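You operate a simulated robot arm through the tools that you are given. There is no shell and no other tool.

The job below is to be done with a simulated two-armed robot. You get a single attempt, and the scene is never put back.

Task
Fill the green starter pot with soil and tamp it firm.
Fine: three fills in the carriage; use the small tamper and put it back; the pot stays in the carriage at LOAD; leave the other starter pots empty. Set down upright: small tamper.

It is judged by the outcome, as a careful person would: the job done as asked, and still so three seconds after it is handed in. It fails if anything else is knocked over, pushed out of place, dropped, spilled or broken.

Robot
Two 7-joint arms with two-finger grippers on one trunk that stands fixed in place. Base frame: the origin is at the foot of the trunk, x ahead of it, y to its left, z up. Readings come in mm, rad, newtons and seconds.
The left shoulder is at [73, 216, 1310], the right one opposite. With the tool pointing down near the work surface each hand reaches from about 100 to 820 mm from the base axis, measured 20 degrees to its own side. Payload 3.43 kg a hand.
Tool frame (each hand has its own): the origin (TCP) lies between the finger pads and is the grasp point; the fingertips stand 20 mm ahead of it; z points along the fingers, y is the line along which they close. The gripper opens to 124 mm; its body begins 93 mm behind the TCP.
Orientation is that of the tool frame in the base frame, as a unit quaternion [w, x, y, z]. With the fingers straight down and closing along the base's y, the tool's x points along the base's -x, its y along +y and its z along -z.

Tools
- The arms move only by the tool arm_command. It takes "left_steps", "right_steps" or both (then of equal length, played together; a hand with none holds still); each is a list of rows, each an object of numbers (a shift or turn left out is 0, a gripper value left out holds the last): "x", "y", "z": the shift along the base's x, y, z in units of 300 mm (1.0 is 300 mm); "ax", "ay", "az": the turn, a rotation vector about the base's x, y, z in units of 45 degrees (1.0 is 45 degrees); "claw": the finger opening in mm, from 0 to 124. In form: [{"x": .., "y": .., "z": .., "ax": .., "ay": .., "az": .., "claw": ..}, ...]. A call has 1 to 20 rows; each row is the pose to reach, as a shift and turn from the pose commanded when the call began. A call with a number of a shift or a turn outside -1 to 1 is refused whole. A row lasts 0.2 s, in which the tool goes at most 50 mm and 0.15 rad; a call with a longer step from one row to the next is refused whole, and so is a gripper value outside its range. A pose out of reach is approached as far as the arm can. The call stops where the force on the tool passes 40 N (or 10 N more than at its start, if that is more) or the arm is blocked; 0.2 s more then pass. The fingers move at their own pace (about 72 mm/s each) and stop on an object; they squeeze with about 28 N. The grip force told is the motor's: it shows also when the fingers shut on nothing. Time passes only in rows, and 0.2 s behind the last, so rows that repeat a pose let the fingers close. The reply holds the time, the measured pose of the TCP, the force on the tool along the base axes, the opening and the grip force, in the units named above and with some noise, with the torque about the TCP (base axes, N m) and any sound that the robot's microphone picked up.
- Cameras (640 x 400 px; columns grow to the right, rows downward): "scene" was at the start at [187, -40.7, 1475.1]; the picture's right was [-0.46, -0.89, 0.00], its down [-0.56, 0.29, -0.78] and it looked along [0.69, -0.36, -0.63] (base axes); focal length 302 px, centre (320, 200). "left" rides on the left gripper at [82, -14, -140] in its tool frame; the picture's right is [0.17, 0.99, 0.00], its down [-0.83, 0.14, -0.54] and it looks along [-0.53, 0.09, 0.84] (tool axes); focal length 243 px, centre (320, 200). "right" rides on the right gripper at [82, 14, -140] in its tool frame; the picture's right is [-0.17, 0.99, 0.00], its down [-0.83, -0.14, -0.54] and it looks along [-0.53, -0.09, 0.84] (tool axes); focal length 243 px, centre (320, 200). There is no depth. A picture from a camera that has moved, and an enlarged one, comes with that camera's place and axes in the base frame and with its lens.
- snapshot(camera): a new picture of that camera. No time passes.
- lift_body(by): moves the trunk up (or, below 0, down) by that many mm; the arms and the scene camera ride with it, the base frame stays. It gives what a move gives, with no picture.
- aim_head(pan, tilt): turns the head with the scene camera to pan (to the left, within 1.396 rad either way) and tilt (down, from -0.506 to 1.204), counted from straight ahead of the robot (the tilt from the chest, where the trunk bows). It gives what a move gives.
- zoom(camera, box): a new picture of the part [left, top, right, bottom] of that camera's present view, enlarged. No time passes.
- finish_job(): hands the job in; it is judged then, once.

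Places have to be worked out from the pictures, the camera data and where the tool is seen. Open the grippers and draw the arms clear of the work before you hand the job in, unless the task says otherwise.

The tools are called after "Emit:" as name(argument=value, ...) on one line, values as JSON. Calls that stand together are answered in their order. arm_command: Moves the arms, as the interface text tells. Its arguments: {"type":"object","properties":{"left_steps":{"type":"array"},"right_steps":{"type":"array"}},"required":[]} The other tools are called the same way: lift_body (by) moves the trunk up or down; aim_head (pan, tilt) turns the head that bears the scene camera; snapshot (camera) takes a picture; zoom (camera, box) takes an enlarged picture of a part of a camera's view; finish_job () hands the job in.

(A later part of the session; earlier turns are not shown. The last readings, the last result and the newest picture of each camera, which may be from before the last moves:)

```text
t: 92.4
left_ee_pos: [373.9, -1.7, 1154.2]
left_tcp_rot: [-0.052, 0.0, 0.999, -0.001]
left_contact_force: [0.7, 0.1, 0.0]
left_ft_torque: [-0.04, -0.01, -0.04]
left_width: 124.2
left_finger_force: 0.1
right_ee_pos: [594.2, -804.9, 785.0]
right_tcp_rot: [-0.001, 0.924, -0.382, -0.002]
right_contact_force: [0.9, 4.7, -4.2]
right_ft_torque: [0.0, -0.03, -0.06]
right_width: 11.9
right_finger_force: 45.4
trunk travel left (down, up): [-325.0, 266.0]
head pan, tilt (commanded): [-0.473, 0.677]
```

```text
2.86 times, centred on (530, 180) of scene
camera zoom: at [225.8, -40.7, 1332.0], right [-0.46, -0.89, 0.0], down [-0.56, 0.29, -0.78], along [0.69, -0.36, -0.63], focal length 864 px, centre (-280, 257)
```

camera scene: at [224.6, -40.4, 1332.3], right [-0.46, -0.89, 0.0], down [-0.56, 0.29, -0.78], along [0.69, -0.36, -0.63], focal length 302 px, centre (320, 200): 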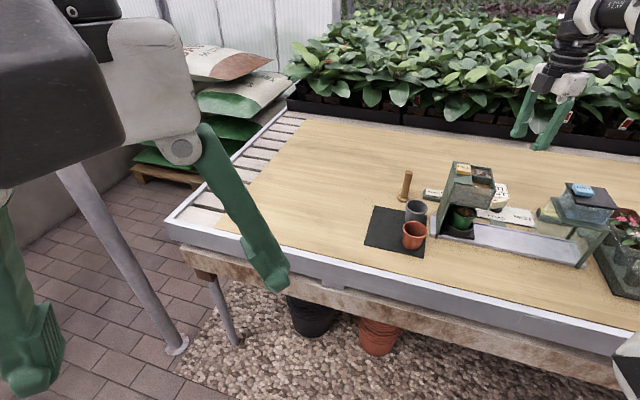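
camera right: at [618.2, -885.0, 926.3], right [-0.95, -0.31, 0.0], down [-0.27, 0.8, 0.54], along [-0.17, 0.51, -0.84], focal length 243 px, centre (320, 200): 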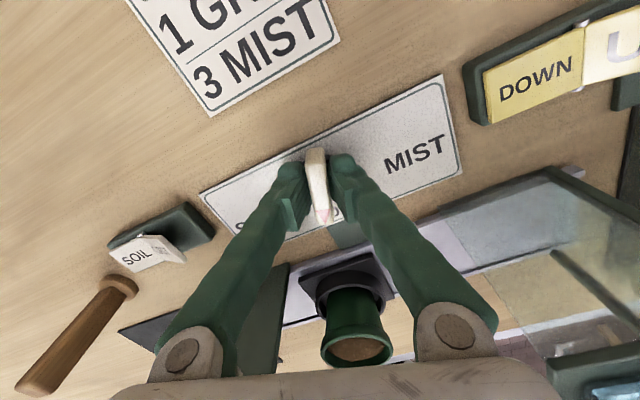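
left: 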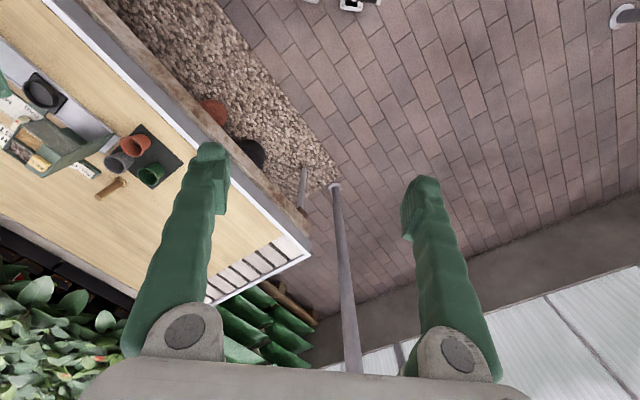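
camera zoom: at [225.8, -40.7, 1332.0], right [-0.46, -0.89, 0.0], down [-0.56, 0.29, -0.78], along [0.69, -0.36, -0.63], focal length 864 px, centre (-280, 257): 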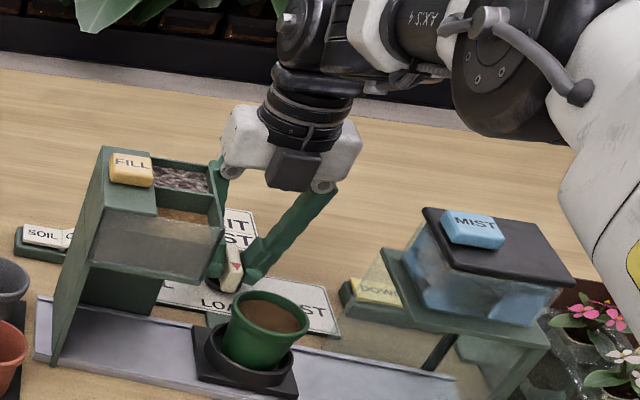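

Yaw 135° puts the pointer straight at LOAD. I open the fingers, lift away and verify pointer and carriage.

Emit:
arm_command(right_steps=[{"claw": 24}, {"claw": 44}, {"claw": 50}, {"claw": 50, "z": 0.1}, {"claw": 50, "z": 0.25}, {"claw": 50, "z": 0.4}, {"claw": 50, "z": 0.5}, {"claw": 50, "z": 0.5}])

Emit:
snapshot(camera="right")

Emit:
zoom(camera="scene", box=[440, 150, 600, 250])

```text
t: 94.2
left_ee_pos: [372.9, -1.6, 1154.4]
left_tcp_rot: [-0.051, 0.0, 0.999, 0.0]
left_contact_force: [0.4, -0.3, -0.2]
left_ft_torque: [0.02, 0.0, 0.03]
left_width: 123.9
left_finger_force: 0.1
right_ee_pos: [592.9, -805.3, 935.3]
right_tcp_rot: [0.0, 0.924, -0.383, 0.0]
right_contact_force: [0.4, -0.4, 0.2]
right_ft_torque: [-0.01, 0.0, 0.01]
right_width: 50.0
right_finger_force: 0.0
trunk travel left (down, up): [-325.0, 266.0]
head pan, tilt (commanded): [-0.473, 0.677]
```

```text
taken
camera right: at [639.8, -872.9, 1075.3], right [-0.81, -0.58, 0.0], down [-0.49, 0.69, 0.54], along [-0.31, 0.44, -0.84], focal length 243 px, centre (320, 200)
```

right: 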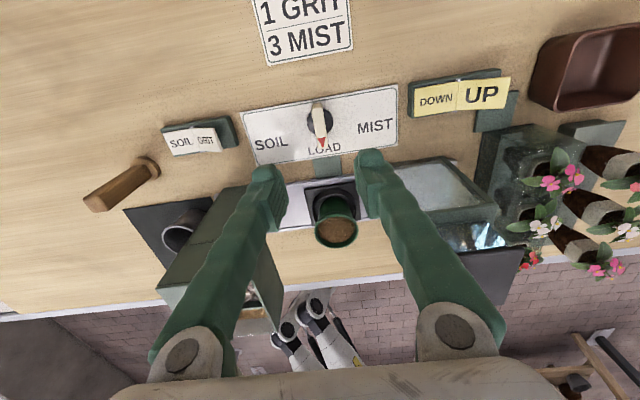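

```text
4.00 times, centred on (520, 200) of scene
camera zoom: at [225.6, -41.2, 1332.0], right [-0.46, -0.89, 0.0], down [-0.56, 0.29, -0.78], along [0.69, -0.36, -0.63], focal length 1209 px, centre (-480, 200)
```

zoom: 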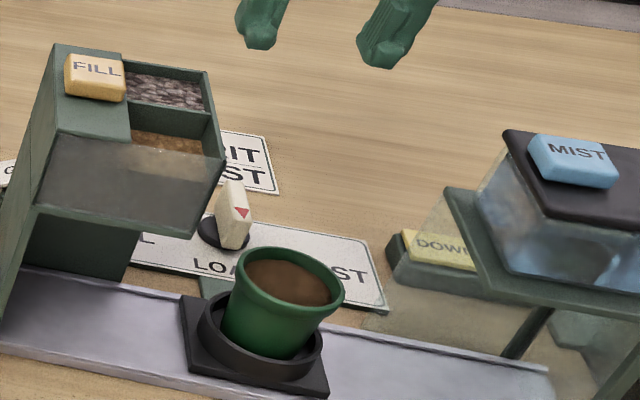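

I zoom to compare pointer/carriage with the original LOAD state and check the pot.

Emit:
zoom(camera="right", box=[235, 80, 405, 260])

Emit:
zoom(camera="scene", box=[480, 190, 535, 255])

```text
2.22 times, centred on (320, 170) of right
camera zoom: at [639.8, -872.9, 1075.3], right [-0.81, -0.58, 0.0], down [-0.49, 0.69, 0.54], along [-0.31, 0.44, -0.84], focal length 539 px, centre (320, 267)
```

zoom: 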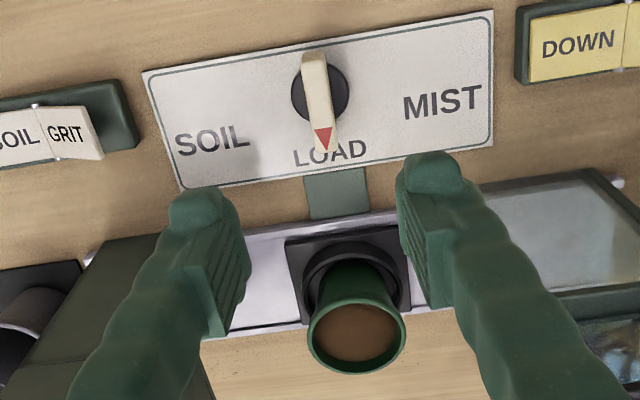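

```text
6.15 times, centred on (508, 222) of scene
camera zoom: at [225.6, -41.2, 1332.0], right [-0.46, -0.89, 0.0], down [-0.56, 0.29, -0.78], along [0.69, -0.36, -0.63], focal length 1860 px, centre (-834, 62)
```

zoom: 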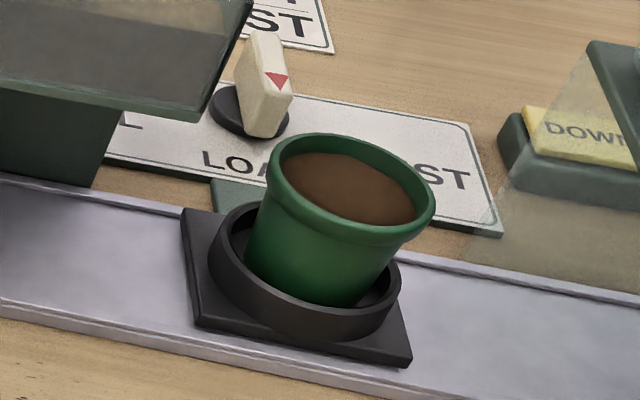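

The dial points at LOAD and the carriage lines up with the link strip again; the pot is upright with soil just below the rim. Next the tamper, which I place at about (752,-595), top z≈856. I raise the hand, turn back, and move toward it.

Emit:
arm_command(right_steps=[{"z": 0.12, "az": -0.17}, {"z": 0.24, "az": -0.34}, {"z": 0.33, "az": -0.51}, {"z": 0.33, "az": -0.68}, {"z": 0.33, "az": -0.85}, {"z": 0.33, "az": -1.0}])

Emit:
arm_command(right_steps=[{"az": -0.17, "y": 0.1}, {"az": -0.34, "y": 0.2, "x": 0.02}, {"az": -0.51, "y": 0.3, "x": 0.05}, {"az": -0.68, "y": 0.4, "x": 0.1}, {"az": -0.85, "y": 0.48, "x": 0.16}, {"az": -1.0, "y": 0.55, "x": 0.22}, {"az": -1.0, "y": 0.6, "x": 0.28}, {"az": -1.0, "y": 0.6, "x": 0.3}])

Emit:
snapshot(camera="right")

Emit:
snapshot(camera="scene")

```text
t: 95.6
left_ee_pos: [373.5, -1.1, 1155.7]
left_tcp_rot: [-0.052, 0.0, 0.999, -0.001]
left_contact_force: [-1.0, 1.1, 0.5]
left_ft_torque: [-0.02, -0.03, -0.03]
left_width: 124.1
left_finger_force: 0.1
right_ee_pos: [595.4, -805.5, 1035.4]
right_tcp_rot: [0.0, -0.707, 0.708, -0.001]
right_contact_force: [-0.5, 0.2, 0.5]
right_ft_torque: [-0.02, 0.02, -0.02]
right_width: 50.0
right_finger_force: 0.1
trunk travel left (down, up): [-325.0, 266.0]
head pan, tilt (commanded): [-0.473, 0.677]
```

```text
t: 97.4
left_ee_pos: [372.1, -1.8, 1154.7]
left_tcp_rot: [-0.05, 0.001, 0.999, -0.001]
left_contact_force: [-0.5, -1.1, 1.1]
left_ft_torque: [0.0, -0.03, -0.05]
left_width: 123.9
left_finger_force: 0.1
right_ee_pos: [658.9, -618.4, 1027.9]
right_tcp_rot: [0.002, -0.382, 0.924, -0.002]
right_contact_force: [-0.9, -0.3, 0.7]
right_ft_torque: [0.01, -0.02, -0.01]
right_width: 50.0
right_finger_force: 0.0
right hand out of reach, approached as far as the arm can: row 6, 7, 8
trunk travel left (down, up): [-325.0, 266.0]
head pan, tilt (commanded): [-0.473, 0.677]
```

```text
taken
camera right: at [588.4, -667.0, 1167.4], right [-0.58, 0.81, 0.0], down [0.68, 0.49, 0.54], along [0.44, 0.31, -0.84], focal length 243 px, centre (320, 200)
```

right: 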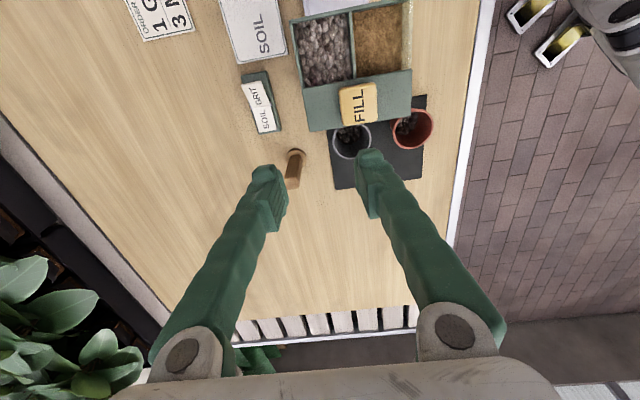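

```text
taken
camera scene: at [224.2, -41.8, 1332.3], right [-0.46, -0.89, 0.0], down [-0.56, 0.29, -0.78], along [0.69, -0.35, -0.63], focal length 302 px, centre (320, 200)
```

scene: 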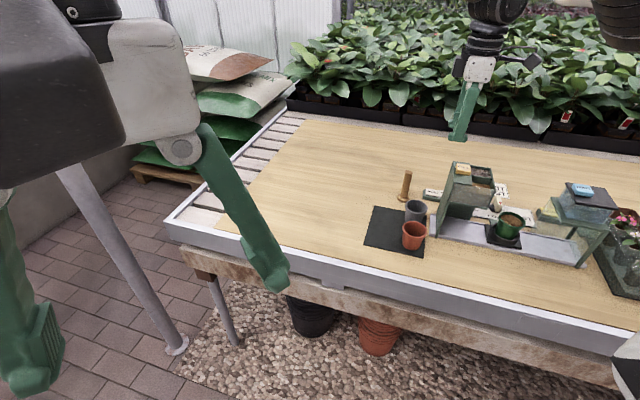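

At this height the arm is at its reach; lower it will reach further. I zoom on the tamper to see its handle's orientation.

Emit:
zoom(camera="right", box=[260, 120, 340, 200])

Emit:
zoom(camera="scene", box=[385, 160, 435, 210])

Emit:
zoom(camera="left", box=[60, 100, 180, 220])

```text
5.00 times, centred on (300, 160) of right
camera zoom: at [588.4, -667.0, 1167.4], right [-0.58, 0.81, 0.0], down [0.68, 0.49, 0.54], along [0.44, 0.31, -0.84], focal length 1213 px, centre (420, 400)
```

zoom: 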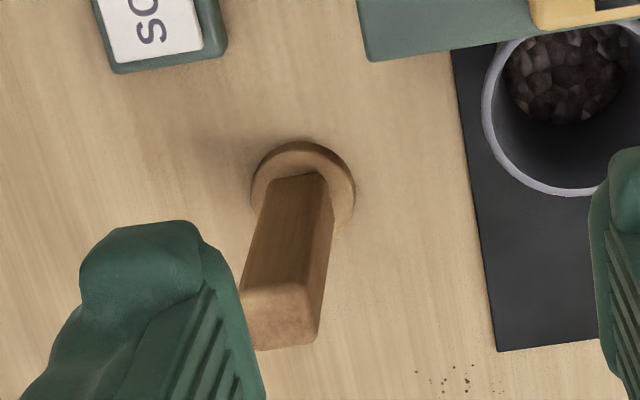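

```text
8.00 times, centred on (410, 185) of scene
camera zoom: at [224.2, -41.8, 1332.3], right [-0.46, -0.89, 0.0], down [-0.56, 0.29, -0.78], along [0.69, -0.35, -0.63], focal length 2419 px, centre (-400, 320)
```

zoom: 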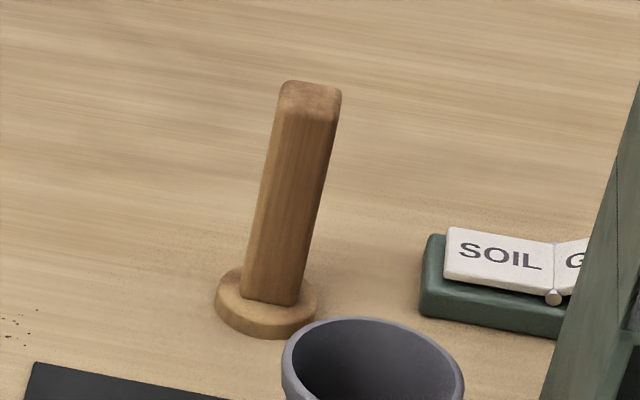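

```text
3.33 times, centred on (120, 160) of left
camera zoom: at [304.5, -16.3, 1302.0], right [-0.17, 0.99, 0.02], down [0.88, 0.14, 0.45], along [0.44, 0.09, -0.89], focal length 809 px, centre (987, 333)
```

zoom: 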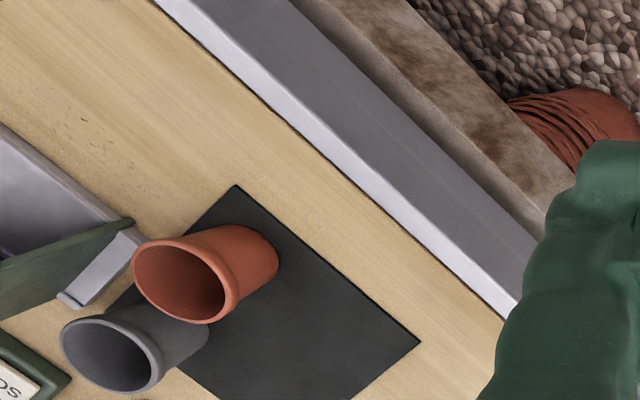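

The handle is square to the bench axes (good for yaw +45°), and the tamper stands at about (755,-600), top z≈850. I move sideways past the hopper's left side first, staying above it, then go lower.

Emit:
arm_command(right_steps=[{"x": 0.05, "y": 0.03, "z": -0.06}, {"x": 0.09, "y": 0.06, "z": -0.12}, {"x": 0.137, "y": 0.093, "z": -0.177}, {"x": 0.137, "y": 0.093, "z": -0.177}])

Emit:
snapshot(camera="scene")

```text
t: 98.4
left_ee_pos: [374.9, -1.6, 1154.1]
left_tcp_rot: [-0.051, 0.0, 0.999, -0.001]
left_contact_force: [0.2, 0.5, 0.2]
left_ft_torque: [0.02, 0.05, 0.01]
left_width: 123.7
left_finger_force: 0.0
right_ee_pos: [688.0, -587.2, 966.3]
right_tcp_rot: [0.0, -0.383, 0.924, -0.002]
right_contact_force: [-0.1, 0.0, -0.4]
right_ft_torque: [0.0, 0.04, 0.04]
right_width: 50.1
right_finger_force: 0.0
right hand out of reach, approached as far as the arm can: row 1, 2, 3, 4
trunk travel left (down, up): [-325.0, 266.0]
head pan, tilt (commanded): [-0.473, 0.677]
```

```text
taken
camera scene: at [226.8, -41.1, 1331.8], right [-0.46, -0.89, 0.0], down [-0.56, 0.29, -0.78], along [0.69, -0.36, -0.63], focal length 302 px, centre (320, 200)
```

scene: 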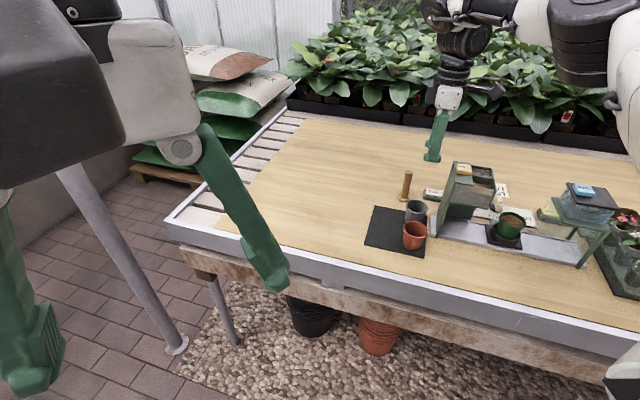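

Clear of the hopper's side now. I descend to z≈905 while extending outward.

Emit:
arm_command(right_steps=[{"x": 0.03, "y": 0.0, "z": -0.1}, {"x": 0.08, "y": -0.01, "z": -0.18}, {"x": 0.14, "y": -0.025, "z": -0.205}, {"x": 0.2, "y": -0.038, "z": -0.205}, {"x": 0.2, "y": -0.038, "z": -0.205}])

Emit:
snapshot(camera="right")

Emit:
zoom(camera="scene", box=[370, 120, 490, 220])

```text
t: 99.6
left_ee_pos: [372.3, -0.8, 1154.3]
left_tcp_rot: [-0.052, 0.0, 0.999, -0.001]
left_contact_force: [0.2, 0.1, -0.4]
left_ft_torque: [0.05, 0.01, 0.0]
left_width: 124.0
left_finger_force: 0.0
right_ee_pos: [694.5, -586.0, 909.1]
right_tcp_rot: [0.0, -0.384, 0.923, -0.002]
right_contact_force: [0.6, -0.4, -0.5]
right_ft_torque: [-0.02, -0.01, 0.0]
right_width: 49.9
right_finger_force: 0.1
right hand out of reach, approached as far as the arm can: row 1, 2, 3, 4, 5
trunk travel left (down, up): [-325.0, 266.0]
head pan, tilt (commanded): [-0.473, 0.677]
```

```text
taken
camera right: at [624.5, -633.9, 1049.4], right [-0.58, 0.81, 0.0], down [0.69, 0.49, 0.54], along [0.44, 0.31, -0.84], focal length 243 px, centre (320, 200)
```

right: 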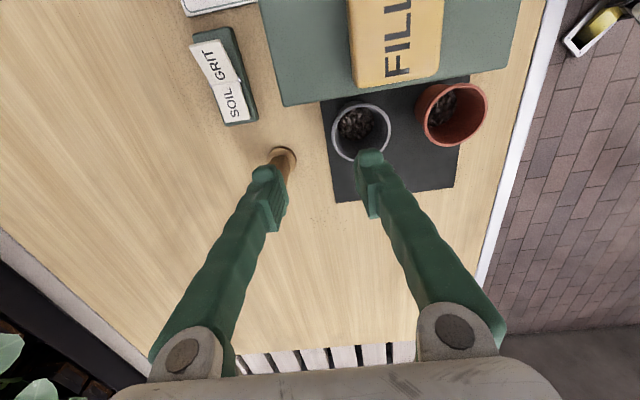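

```text
4.00 times, centred on (430, 170) of scene
camera zoom: at [225.2, -40.5, 1332.2], right [-0.46, -0.89, 0.0], down [-0.56, 0.29, -0.78], along [0.69, -0.36, -0.63], focal length 1209 px, centre (-120, 320)
```

zoom: 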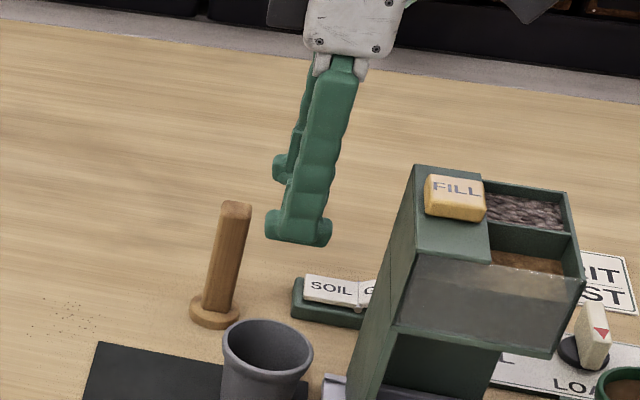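

Vertical reach stops ~60 mm short of the tamper in this direction, so I'll grip it with the hand tilted outward ~25–30° about the bench's long axis (pads still flat on the handle). First I turn yaw to −45°.

Emit:
arm_command(right_steps=[{"az": -0.17, "z": 0.05}, {"az": -0.34, "z": 0.08}, {"az": -0.51, "z": 0.08}, {"az": -0.68, "z": 0.08}, {"az": -0.85, "z": 0.08}, {"az": -1.0, "z": 0.08}])

Emit:
arm_command(right_steps=[{"az": -0.17}, {"az": -0.34}, {"az": -0.51}, {"az": -0.68}, {"az": -0.85}, {"az": -1.0}, {"az": -1.0}])

Emit:
arm_command(right_steps=[{"ax": -0.12, "ay": -0.12}, {"ax": -0.24, "ay": -0.24}, {"ax": -0.36, "ay": -0.36}, {"ax": -0.44, "ay": -0.44}, {"ax": -0.44, "ay": -0.44}])

Emit:
snapshot(camera="scene")

```text
t: 101.0
left_ee_pos: [373.5, -1.2, 1155.9]
left_tcp_rot: [-0.052, 0.0, 0.999, -0.001]
left_contact_force: [-0.9, -0.1, 0.2]
left_ft_torque: [-0.05, 0.02, 0.0]
left_width: 124.1
left_finger_force: 0.1
right_ee_pos: [693.0, -585.5, 931.8]
right_tcp_rot: [0.0, 0.001, 1.0, -0.001]
right_contact_force: [-0.4, -0.5, 0.6]
right_ft_torque: [-0.02, 0.0, -0.03]
right_width: 50.1
right_finger_force: 0.0
trunk travel left (down, up): [-325.0, 266.0]
head pan, tilt (commanded): [-0.473, 0.677]
```

```text
t: 102.6
left_ee_pos: [372.4, -0.3, 1155.7]
left_tcp_rot: [-0.051, -0.001, 0.999, -0.001]
left_contact_force: [-0.3, 0.7, 0.0]
left_ft_torque: [0.02, 0.0, -0.03]
left_width: 124.0
left_finger_force: 0.0
right_ee_pos: [691.8, -585.9, 932.9]
right_tcp_rot: [-0.002, 0.384, 0.923, 0.0]
right_contact_force: [-0.4, 0.7, 0.2]
right_ft_torque: [0.0, 0.02, 0.03]
right_width: 49.8
right_finger_force: 0.1
trunk travel left (down, up): [-325.0, 266.0]
head pan, tilt (commanded): [-0.473, 0.677]
```

```text
t: 103.8
left_ee_pos: [373.8, -1.4, 1155.2]
left_tcp_rot: [-0.051, 0.0, 0.999, -0.001]
left_contact_force: [-0.1, 0.1, -0.1]
left_ft_torque: [-0.01, 0.02, -0.01]
left_width: 124.1
left_finger_force: 0.1
right_ee_pos: [693.4, -585.1, 931.9]
right_tcp_rot: [0.224, 0.372, 0.896, -0.094]
right_contact_force: [-0.1, 0.4, -0.2]
right_ft_torque: [0.01, -0.03, 0.03]
right_width: 49.9
right_finger_force: 0.0
trunk travel left (down, up): [-325.0, 266.0]
head pan, tilt (commanded): [-0.473, 0.677]
```

```text
taken
camera scene: at [225.6, -40.7, 1332.1], right [-0.46, -0.89, 0.0], down [-0.56, 0.29, -0.78], along [0.69, -0.36, -0.63], focal length 302 px, centre (320, 200)
```

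scene: 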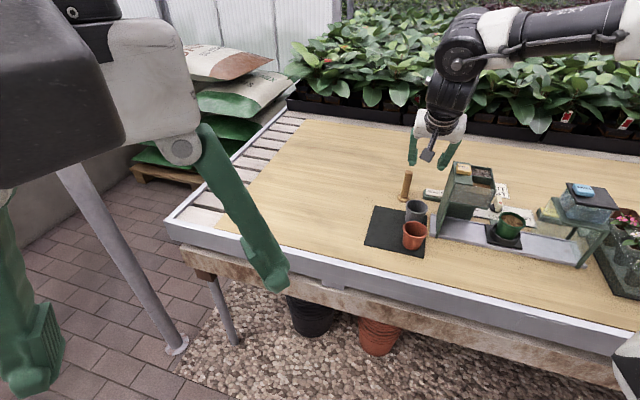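

Tilt of 28° works here. I extend toward above the tamper.

Emit:
arm_command(right_steps=[{"x": 0.07, "y": -0.02}, {"x": 0.14, "y": -0.035}, {"x": 0.2, "y": -0.05}, {"x": 0.2, "y": -0.05}])

Emit:
snapshot(camera="right")

Emit:
zoom(camera="scene", box=[370, 100, 490, 220])

```text
t: 104.8
left_ee_pos: [373.0, -1.9, 1155.1]
left_tcp_rot: [-0.05, 0.0, 0.999, -0.001]
left_contact_force: [-0.5, -0.3, -0.4]
left_ft_torque: [0.0, 0.01, 0.03]
left_width: 123.9
left_finger_force: 0.0
right_ee_pos: [754.8, -599.9, 933.0]
right_tcp_rot: [0.224, 0.371, 0.896, -0.093]
right_contact_force: [-0.1, 0.7, -0.4]
right_ft_torque: [0.02, -0.04, 0.01]
right_width: 49.9
right_finger_force: 0.1
trunk travel left (down, up): [-325.0, 266.0]
head pan, tilt (commanded): [-0.473, 0.677]
```

```text
taken
camera right: at [665.0, -492.1, 1018.6], right [0.8, 0.59, 0.08], down [0.24, -0.44, 0.87], along [0.55, -0.67, -0.49], focal length 243 px, centre (320, 200)
```

right: 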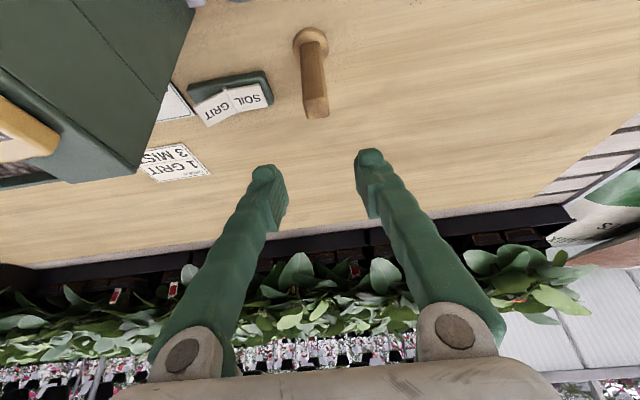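

```text
3.33 times, centred on (430, 160) of scene
camera zoom: at [224.9, -40.9, 1332.2], right [-0.46, -0.89, 0.0], down [-0.56, 0.29, -0.78], along [0.69, -0.36, -0.63], focal length 1008 px, centre (-47, 333)
```

zoom: 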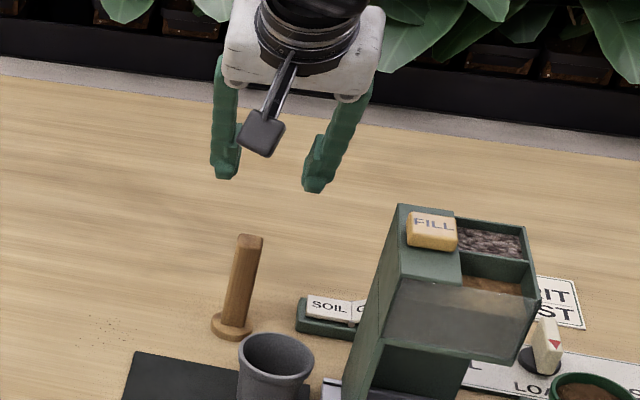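

Reach with the 28° tilt is good at the tamper. Before taking it, I test that the same tilted orientation also reaches over the pot at LOAD; I pass high over the hopper.

Emit:
arm_command(right_steps=[{"z": 0.12}, {"z": 0.23, "x": -0.03}, {"z": 0.26, "x": -0.12, "y": -0.05}, {"z": 0.26, "x": -0.24, "y": -0.1}, {"z": 0.26, "x": -0.36, "y": -0.16}, {"z": 0.26, "x": -0.48, "y": -0.21}, {"z": 0.26, "x": -0.6, "y": -0.26}, {"z": 0.26, "x": -0.72, "y": -0.32}, {"z": 0.26, "x": -0.85, "y": -0.377}, {"z": 0.26, "x": -0.85, "y": -0.377}])

Emit:
snapshot(camera="scene")

```text
t: 107.0
left_ee_pos: [371.8, 0.7, 1156.5]
left_tcp_rot: [-0.052, 0.001, 0.999, -0.002]
left_contact_force: [-0.4, -0.2, -0.6]
left_ft_torque: [-0.01, 0.02, 0.02]
left_width: 124.1
left_finger_force: 0.1
right_ee_pos: [494.6, -712.8, 1012.4]
right_tcp_rot: [0.223, 0.371, 0.897, -0.094]
right_contact_force: [0.7, 1.1, -0.1]
right_ft_torque: [0.01, 0.02, -0.02]
right_width: 49.9
right_finger_force: 0.1
trunk travel left (down, up): [-325.0, 266.0]
head pan, tilt (commanded): [-0.473, 0.677]
```

```text
taken
camera scene: at [225.2, -39.1, 1332.2], right [-0.46, -0.89, 0.0], down [-0.56, 0.28, -0.78], along [0.69, -0.36, -0.63], focal length 302 px, centre (320, 200)
```

scene: 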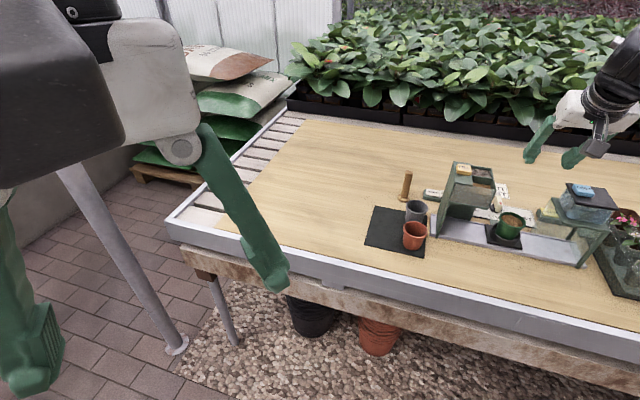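

The tilted pose reaches over the carriage as well. From here I measure the pot's centre with the wrist camera.

Emit:
snapshot(camera="right")

Emit:
zoom(camera="right", box=[260, 0, 380, 100])

Emit:
zoom(camera="scene", box=[480, 190, 540, 255])

```text
taken
camera right: at [405.8, -605.6, 1098.0], right [0.8, 0.59, 0.07], down [0.24, -0.44, 0.87], along [0.55, -0.68, -0.49], focal length 243 px, centre (320, 200)
```

right: 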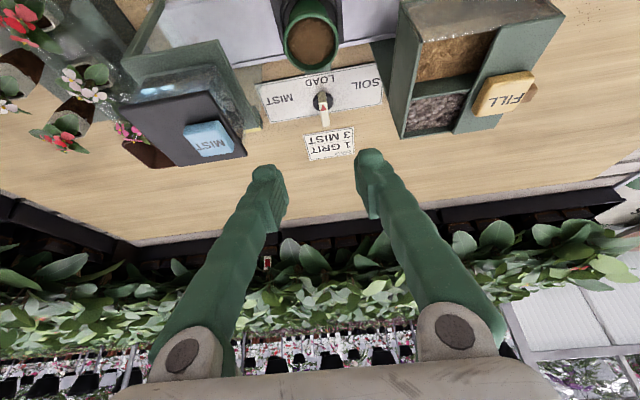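

```text
4.00 times, centred on (320, 50) of right
camera zoom: at [405.8, -605.6, 1098.0], right [0.8, 0.59, 0.07], down [0.24, -0.44, 0.87], along [0.55, -0.68, -0.49], focal length 970 px, centre (320, 800)
```

zoom: 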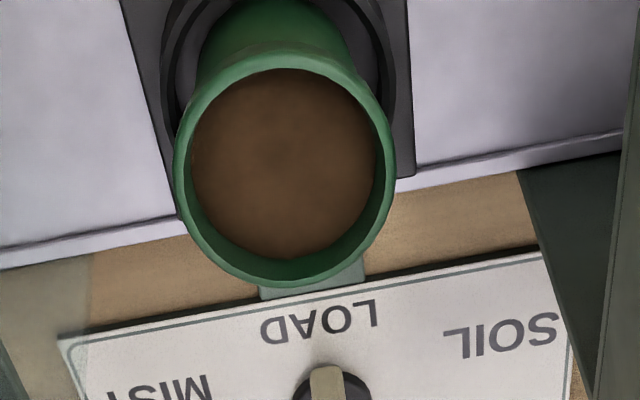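

```text
6.15 times, centred on (510, 222) of scene
camera zoom: at [225.2, -39.1, 1332.2], right [-0.46, -0.89, 0.0], down [-0.56, 0.28, -0.78], along [0.69, -0.36, -0.63], focal length 1860 px, centre (-849, 62)
```

zoom: 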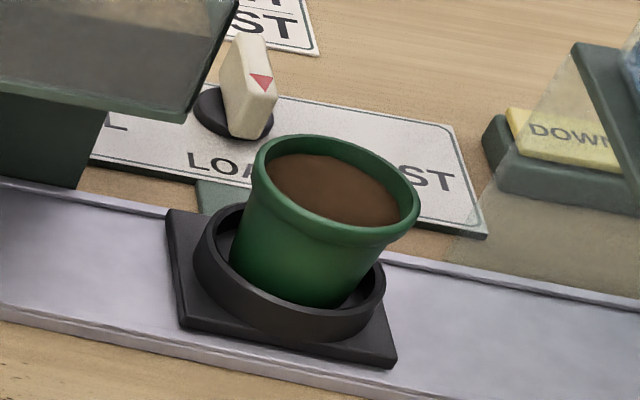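

The pot's centre is (499.5,-713.5), soil about 8 mm below the rim. Now I go back to the tamper the same way.

Emit:
arm_command(right_steps=[{"x": 0.12, "y": 0.055}, {"x": 0.25, "y": 0.11}, {"x": 0.37, "y": 0.16}, {"x": 0.49, "y": 0.215}, {"x": 0.61, "y": 0.27}, {"x": 0.73, "y": 0.32, "z": -0.03}, {"x": 0.83, "y": 0.365, "z": -0.12}, {"x": 0.868, "y": 0.377, "z": -0.24}, {"x": 0.868, "y": 0.377, "z": -0.3}, {"x": 0.868, "y": 0.377, "z": -0.3}])

Emit:
snapshot(camera="right")

Emit:
zoom(camera="right", box=[270, 40, 370, 140])

Emit:
zoom(camera="scene", box=[370, 110, 470, 220])

```text
t: 109.2
left_ee_pos: [372.7, -1.5, 1154.7]
left_tcp_rot: [-0.05, 0.001, 0.999, -0.001]
left_contact_force: [0.0, -0.5, 0.0]
left_ft_torque: [-0.06, -0.02, 0.03]
left_width: 124.1
left_finger_force: 0.0
right_ee_pos: [758.9, -598.7, 923.1]
right_tcp_rot: [0.223, 0.371, 0.896, -0.093]
right_contact_force: [0.1, 1.1, -0.8]
right_ft_torque: [0.0, 0.03, 0.0]
right_width: 49.8
right_finger_force: 0.1
trunk travel left (down, up): [-325.0, 266.0]
head pan, tilt (commanded): [-0.473, 0.677]
```

```text
taken
camera right: at [669.4, -491.3, 1007.8], right [0.8, 0.59, 0.08], down [0.24, -0.44, 0.87], along [0.55, -0.67, -0.49], focal length 243 px, centre (320, 200)
```

right: 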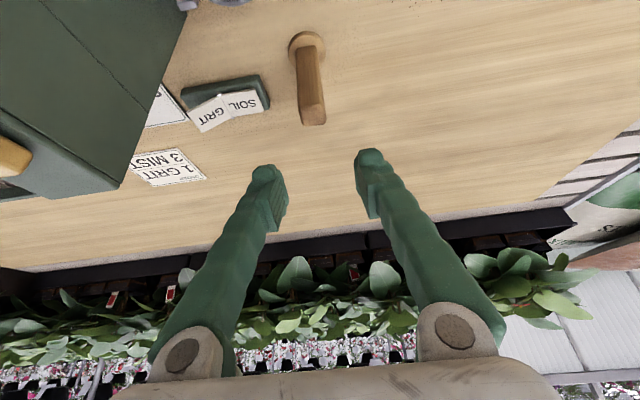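

```text
4.00 times, centred on (320, 90) of right
camera zoom: at [669.4, -491.3, 1007.8], right [0.8, 0.59, 0.08], down [0.24, -0.44, 0.87], along [0.55, -0.67, -0.49], focal length 970 px, centre (320, 640)
```

zoom: 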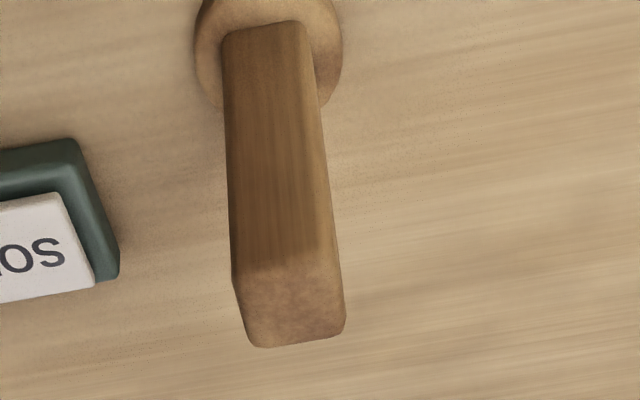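

```text
3.64 times, centred on (420, 165) of scene
camera zoom: at [225.2, -40.7, 1332.2], right [-0.46, -0.89, 0.0], down [-0.56, 0.29, -0.78], along [0.69, -0.36, -0.63], focal length 1099 px, centre (-44, 327)
```

zoom: 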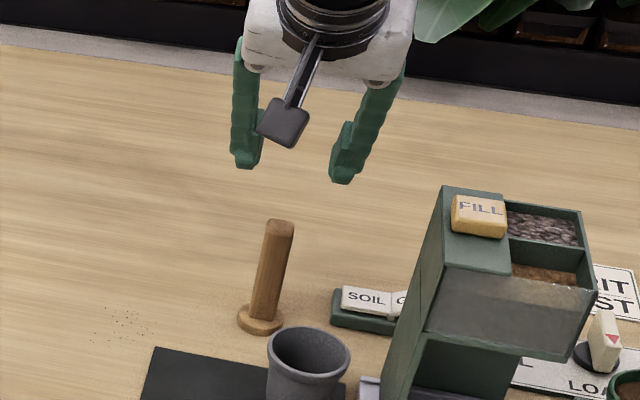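

The tamper's axis is at (755,-598), within 2 mm of the TCP; its faces are turned about 4° more. I trim yaw and descend partway, then look.

Emit:
arm_command(right_steps=[{"x": -0.006, "y": 0.004, "az": 0.09, "z": -0.05}, {"x": -0.006, "y": 0.004, "az": 0.09, "z": -0.14}, {"x": -0.006, "y": 0.004, "az": 0.09, "z": -0.18}, {"x": -0.006, "y": 0.004, "az": 0.09, "z": -0.18}])

Emit:
zoom(camera="right", box=[230, 60, 410, 240])

Emit:
zoom(camera="scene", box=[370, 130, 470, 220])

```text
t: 110.2
left_ee_pos: [374.1, -1.7, 1154.5]
left_tcp_rot: [-0.052, 0.0, 0.999, -0.002]
left_contact_force: [-0.6, 0.2, 0.8]
left_ft_torque: [-0.01, 0.01, 0.03]
left_width: 124.1
left_finger_force: 0.1
right_ee_pos: [756.5, -599.0, 865.4]
right_tcp_rot: [0.226, 0.339, 0.909, -0.085]
right_contact_force: [0.0, 0.4, -0.6]
right_ft_torque: [0.0, 0.0, -0.02]
right_width: 50.0
right_finger_force: 0.0
trunk travel left (down, up): [-325.0, 266.0]
head pan, tilt (commanded): [-0.473, 0.677]
```

```text
2.22 times, centred on (320, 150) of right
camera zoom: at [660.3, -498.1, 952.0], right [0.76, 0.65, 0.08], down [0.27, -0.42, 0.87], along [0.59, -0.63, -0.49], focal length 539 px, centre (320, 311)
```

zoom: 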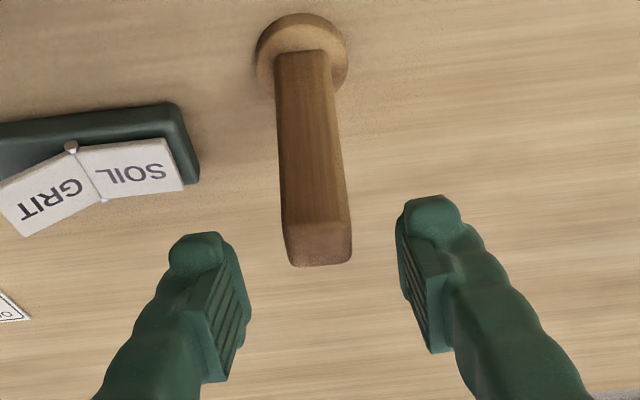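

```text
4.44 times, centred on (420, 175) of scene
camera zoom: at [225.2, -40.7, 1332.2], right [-0.46, -0.89, 0.0], down [-0.56, 0.29, -0.78], along [0.69, -0.36, -0.63], focal length 1344 px, centre (-124, 311)
```

zoom: 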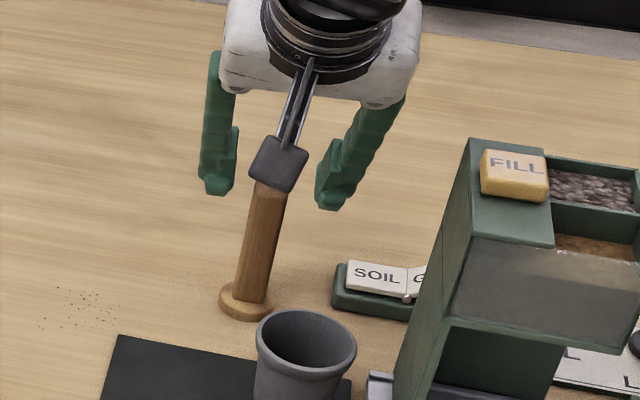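

The handle is centred between the pads. I descend to z≈825 and close on it.

Emit:
arm_command(right_steps=[{"z": -0.07}, {"z": -0.135}, {"z": -0.135}])

Emit:
zoom(camera="right", box=[230, 60, 410, 240])

Emit:
zoom(camera="scene", box=[370, 130, 470, 220])

```text
t: 111.0
left_ee_pos: [373.1, -1.0, 1155.3]
left_tcp_rot: [-0.051, 0.0, 0.999, -0.001]
left_contact_force: [-0.4, -0.5, -0.4]
left_ft_torque: [-0.02, -0.05, -0.02]
left_width: 124.2
left_finger_force: 0.0
right_ee_pos: [755.8, -597.1, 823.0]
right_tcp_rot: [0.224, 0.34, 0.909, -0.085]
right_contact_force: [0.3, 1.4, 0.1]
right_ft_torque: [-0.04, 0.01, -0.02]
right_width: 50.1
right_finger_force: 0.1
trunk travel left (down, up): [-325.0, 266.0]
head pan, tilt (commanded): [-0.473, 0.677]
```

```text
2.22 times, centred on (320, 150) of right
camera zoom: at [659.1, -496.0, 909.4], right [0.76, 0.65, 0.08], down [0.27, -0.42, 0.87], along [0.59, -0.63, -0.49], focal length 539 px, centre (320, 311)
```

zoom: 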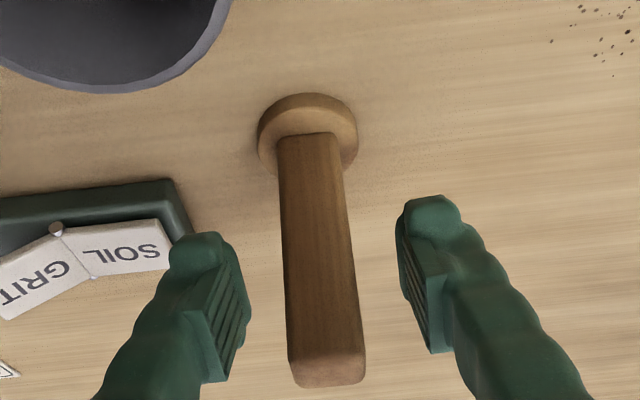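

```text
4.44 times, centred on (420, 175) of scene
camera zoom: at [224.9, -40.4, 1332.2], right [-0.46, -0.89, 0.0], down [-0.56, 0.29, -0.78], along [0.69, -0.36, -0.63], focal length 1344 px, centre (-124, 311)
```

zoom: 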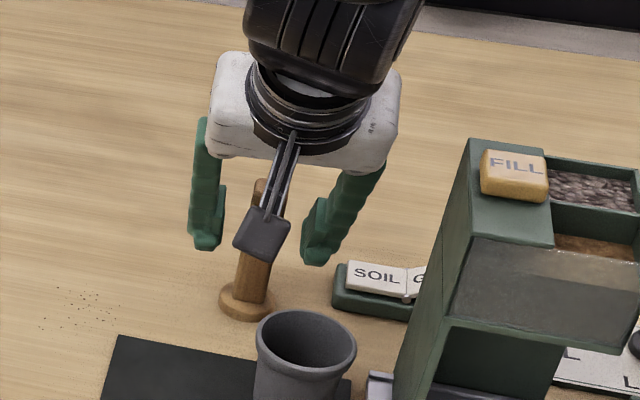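

Geometry from the two heights agrees: the handle axis is at the TCP. I close on the handle.

Emit:
arm_command(right_steps=[{"claw": 10}, {"claw": 10}, {"claw": 10}, {"claw": 10}])

Emit:
zoom(camera="right", box=[230, 60, 410, 240])

Emit:
zoom(camera="scene", box=[370, 130, 470, 220])

```text
t: 112.0
left_ee_pos: [373.1, -1.1, 1154.0]
left_tcp_rot: [-0.051, 0.0, 0.999, -0.001]
left_contact_force: [0.4, -0.1, 0.6]
left_ft_torque: [0.02, 0.01, 0.03]
left_width: 123.9
left_finger_force: 0.1
right_ee_pos: [755.0, -598.1, 823.5]
right_tcp_rot: [0.225, 0.34, 0.909, -0.085]
right_contact_force: [0.3, 0.4, 0.3]
right_ft_torque: [-0.01, -0.01, 0.01]
right_width: 20.6
right_finger_force: 28.1
trunk travel left (down, up): [-325.0, 266.0]
head pan, tilt (commanded): [-0.473, 0.677]
```

```text
2.22 times, centred on (320, 150) of right
camera zoom: at [659.3, -496.2, 909.1], right [0.76, 0.65, 0.08], down [0.27, -0.42, 0.87], along [0.59, -0.63, -0.49], focal length 539 px, centre (320, 311)
```

zoom: 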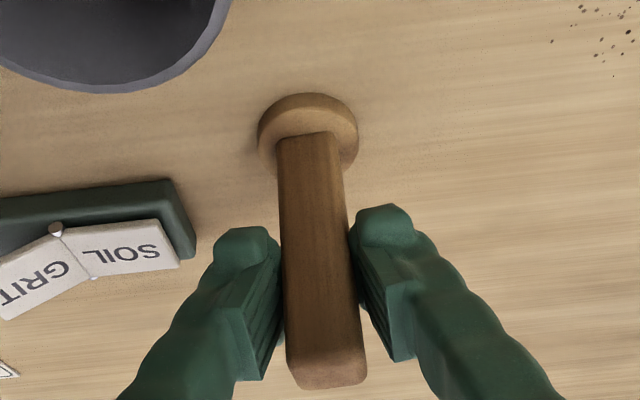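

```text
4.44 times, centred on (420, 175) of scene
camera zoom: at [225.3, -40.7, 1332.1], right [-0.46, -0.89, 0.0], down [-0.56, 0.29, -0.78], along [0.69, -0.36, -0.63], focal length 1344 px, centre (-124, 311)
```

zoom: 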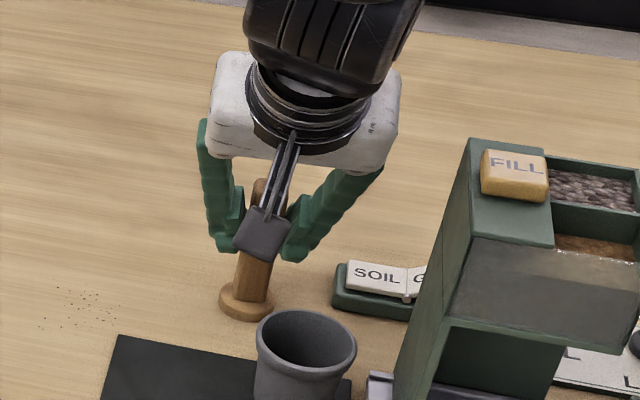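

The tamper is held at 20.6 mm (set-down pose: TCP (755,-598,823.5)). I lift it straight up.

Emit:
arm_command(right_steps=[{"z": 0.06}, {"z": 0.16}, {"z": 0.28}, {"z": 0.4}, {"z": 0.5}, {"z": 0.54}, {"z": 0.54}])

Emit:
snapshot(camera="right")

Emit:
snapshot(camera="scene")

```text
t: 113.6
left_ee_pos: [373.5, -2.4, 1154.8]
left_tcp_rot: [-0.052, -0.001, 0.999, -0.001]
left_contact_force: [0.0, -0.5, 0.2]
left_ft_torque: [0.0, 0.04, 0.01]
left_width: 123.7
left_finger_force: 0.1
right_ee_pos: [758.2, -599.6, 987.2]
right_tcp_rot: [0.224, 0.34, 0.909, -0.086]
right_contact_force: [0.3, -1.5, -0.7]
right_ft_torque: [0.02, 0.01, 0.01]
right_width: 20.6
right_finger_force: 28.0
trunk travel left (down, up): [-325.0, 266.0]
head pan, tilt (commanded): [-0.473, 0.677]
```

```text
taken
camera right: at [660.5, -497.3, 1072.6], right [0.76, 0.65, 0.08], down [0.27, -0.42, 0.87], along [0.59, -0.63, -0.5], focal length 243 px, centre (320, 200)
```

right: 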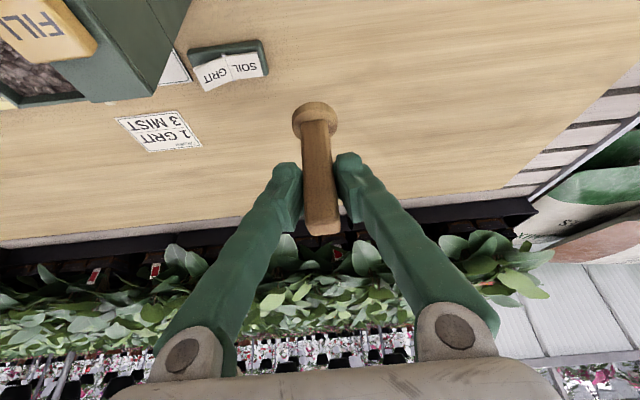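

```text
taken
camera scene: at [225.4, -40.9, 1332.1], right [-0.46, -0.89, 0.0], down [-0.56, 0.29, -0.78], along [0.69, -0.36, -0.63], focal length 302 px, centre (320, 200)
```

scene: 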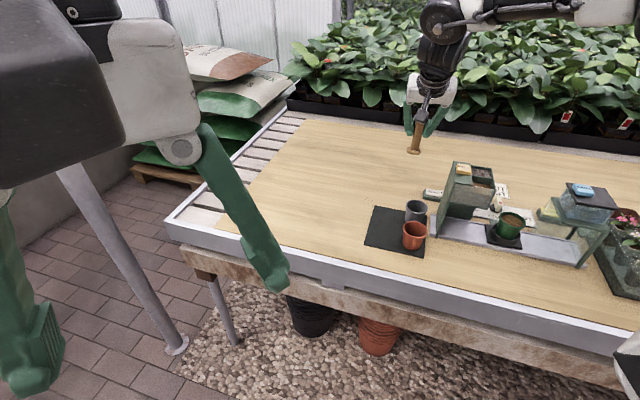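

The tamper is lifted without slipping. I carry it behind the hopper (clear of it) to behind the carriage, keeping the same tilt.

Emit:
arm_command(right_steps=[{"x": -0.1, "y": -0.1}, {"x": -0.2, "y": -0.2}, {"x": -0.3, "y": -0.3}, {"x": -0.41, "y": -0.41}, {"x": -0.52, "y": -0.52}, {"x": -0.61, "y": -0.615}, {"x": -0.61, "y": -0.615}])

Emit:
snapshot(camera="right")

Emit:
snapshot(camera="scene")

```text
t: 115.2
left_ee_pos: [373.4, -1.2, 1154.2]
left_tcp_rot: [-0.052, 0.0, 0.999, 0.0]
left_contact_force: [-0.5, 0.2, -0.9]
left_ft_torque: [0.01, 0.01, -0.01]
left_width: 124.0
left_finger_force: 0.1
right_ee_pos: [573.9, -782.0, 987.5]
right_tcp_rot: [0.225, 0.339, 0.91, -0.085]
right_contact_force: [-0.3, 0.1, 0.5]
right_ft_torque: [0.0, -0.01, -0.04]
right_width: 20.8
right_finger_force: 28.6
trunk travel left (down, up): [-325.0, 266.0]
head pan, tilt (commanded): [-0.473, 0.677]
```

```text
taken
camera right: at [477.0, -681.1, 1073.0], right [0.76, 0.65, 0.07], down [0.27, -0.42, 0.87], along [0.59, -0.63, -0.5], focal length 243 px, centre (320, 200)
```

right: 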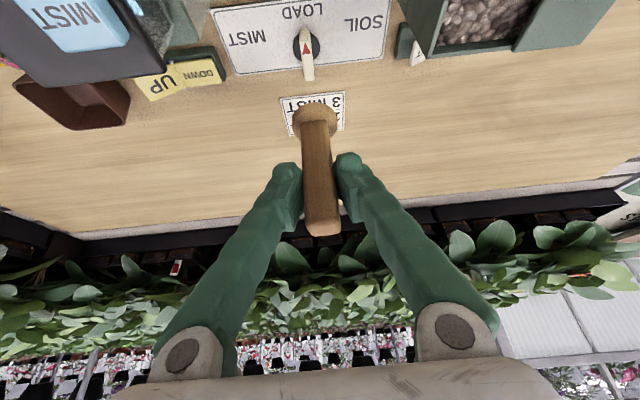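

```text
taken
camera scene: at [226.0, -40.2, 1332.0], right [-0.46, -0.89, 0.0], down [-0.56, 0.29, -0.78], along [0.69, -0.36, -0.63], focal length 302 px, centre (320, 200)
```

scene: 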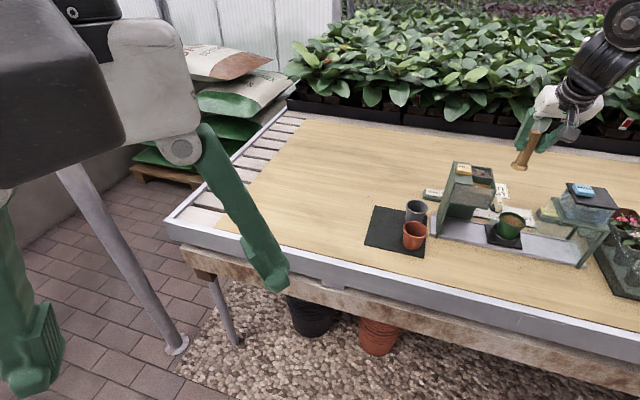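

Now I move over the pot's centre.

Emit:
arm_command(right_steps=[{"x": -0.08, "y": 0.075}, {"x": -0.17, "y": 0.155}, {"x": -0.249, "y": 0.228}, {"x": -0.249, "y": 0.228, "z": -0.1}, {"x": -0.249, "y": 0.228, "z": -0.19}, {"x": -0.249, "y": 0.228, "z": -0.19}])

Emit:
snapshot(camera="right")

Emit:
zoom(camera="scene", box=[450, 130, 590, 260])

```text
t: 116.6
left_ee_pos: [372.6, -0.5, 1154.0]
left_tcp_rot: [-0.052, 0.0, 0.999, -0.001]
left_contact_force: [0.4, -0.8, -0.2]
left_ft_torque: [0.01, 0.02, -0.04]
left_width: 124.0
left_finger_force: 0.1
right_ee_pos: [496.9, -715.6, 930.4]
right_tcp_rot: [0.225, 0.34, 0.909, -0.085]
right_contact_force: [-0.1, -0.8, -0.5]
right_ft_torque: [0.03, 0.01, 0.0]
right_width: 20.8
right_finger_force: 27.8
trunk travel left (down, up): [-325.0, 266.0]
head pan, tilt (commanded): [-0.473, 0.677]
```

```text
taken
camera right: at [399.8, -614.4, 1015.8], right [0.76, 0.65, 0.08], down [0.27, -0.42, 0.87], along [0.59, -0.63, -0.5], focal length 243 px, centre (320, 200)
```

right: 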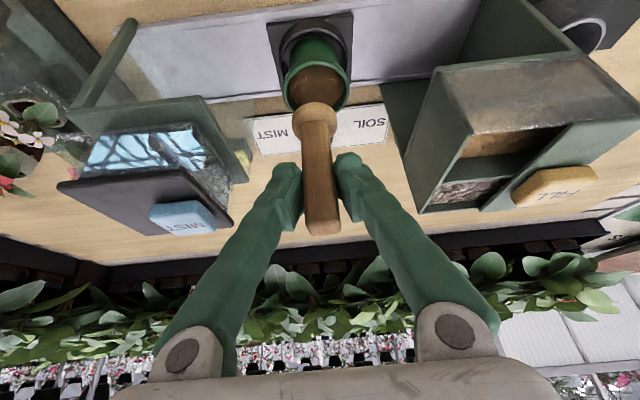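

```text
3.08 times, centred on (520, 195) of scene
camera zoom: at [225.3, -40.9, 1332.1], right [-0.46, -0.89, 0.0], down [-0.56, 0.29, -0.78], along [0.69, -0.36, -0.63], focal length 930 px, centre (-295, 215)
```

zoom: 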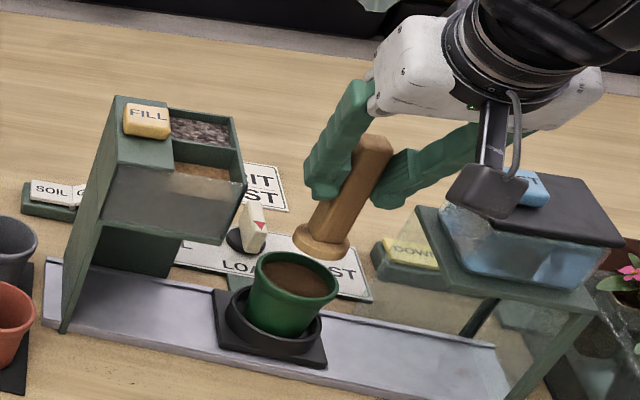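

I zoom to check the tamper's foot against the pot's rim.

Emit:
zoom(camera="right", box=[260, 10, 380, 130])

Emit:
zoom(camera="scene", box=[490, 185, 540, 250])

```text
3.33 times, centred on (320, 70) of right
camera zoom: at [399.8, -614.4, 1015.8], right [0.76, 0.65, 0.08], down [0.27, -0.42, 0.87], along [0.59, -0.63, -0.5], focal length 809 px, centre (320, 633)
```

zoom: 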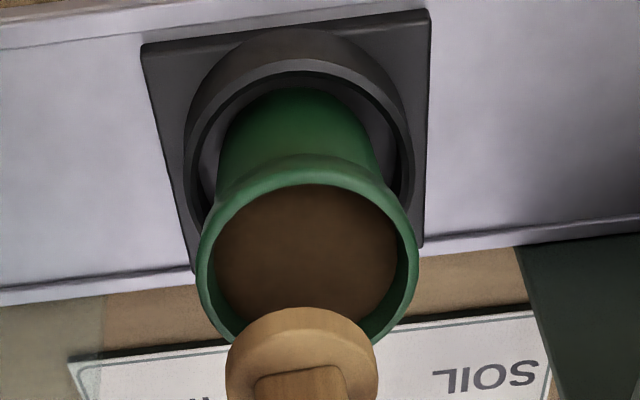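

```text
6.15 times, centred on (515, 218) of scene
camera zoom: at [225.3, -40.9, 1332.1], right [-0.46, -0.89, 0.0], down [-0.56, 0.29, -0.78], along [0.69, -0.36, -0.63], focal length 1860 px, centre (-880, 92)
```

zoom: 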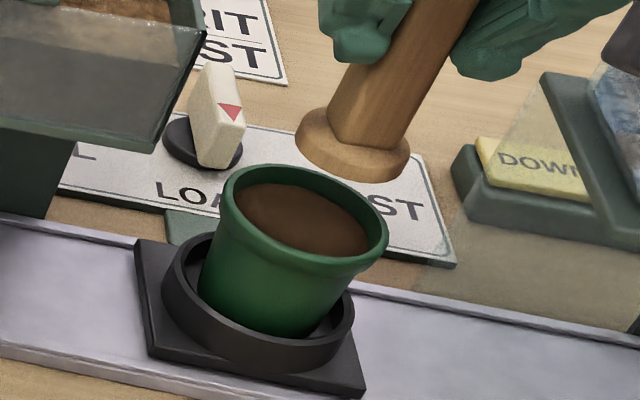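

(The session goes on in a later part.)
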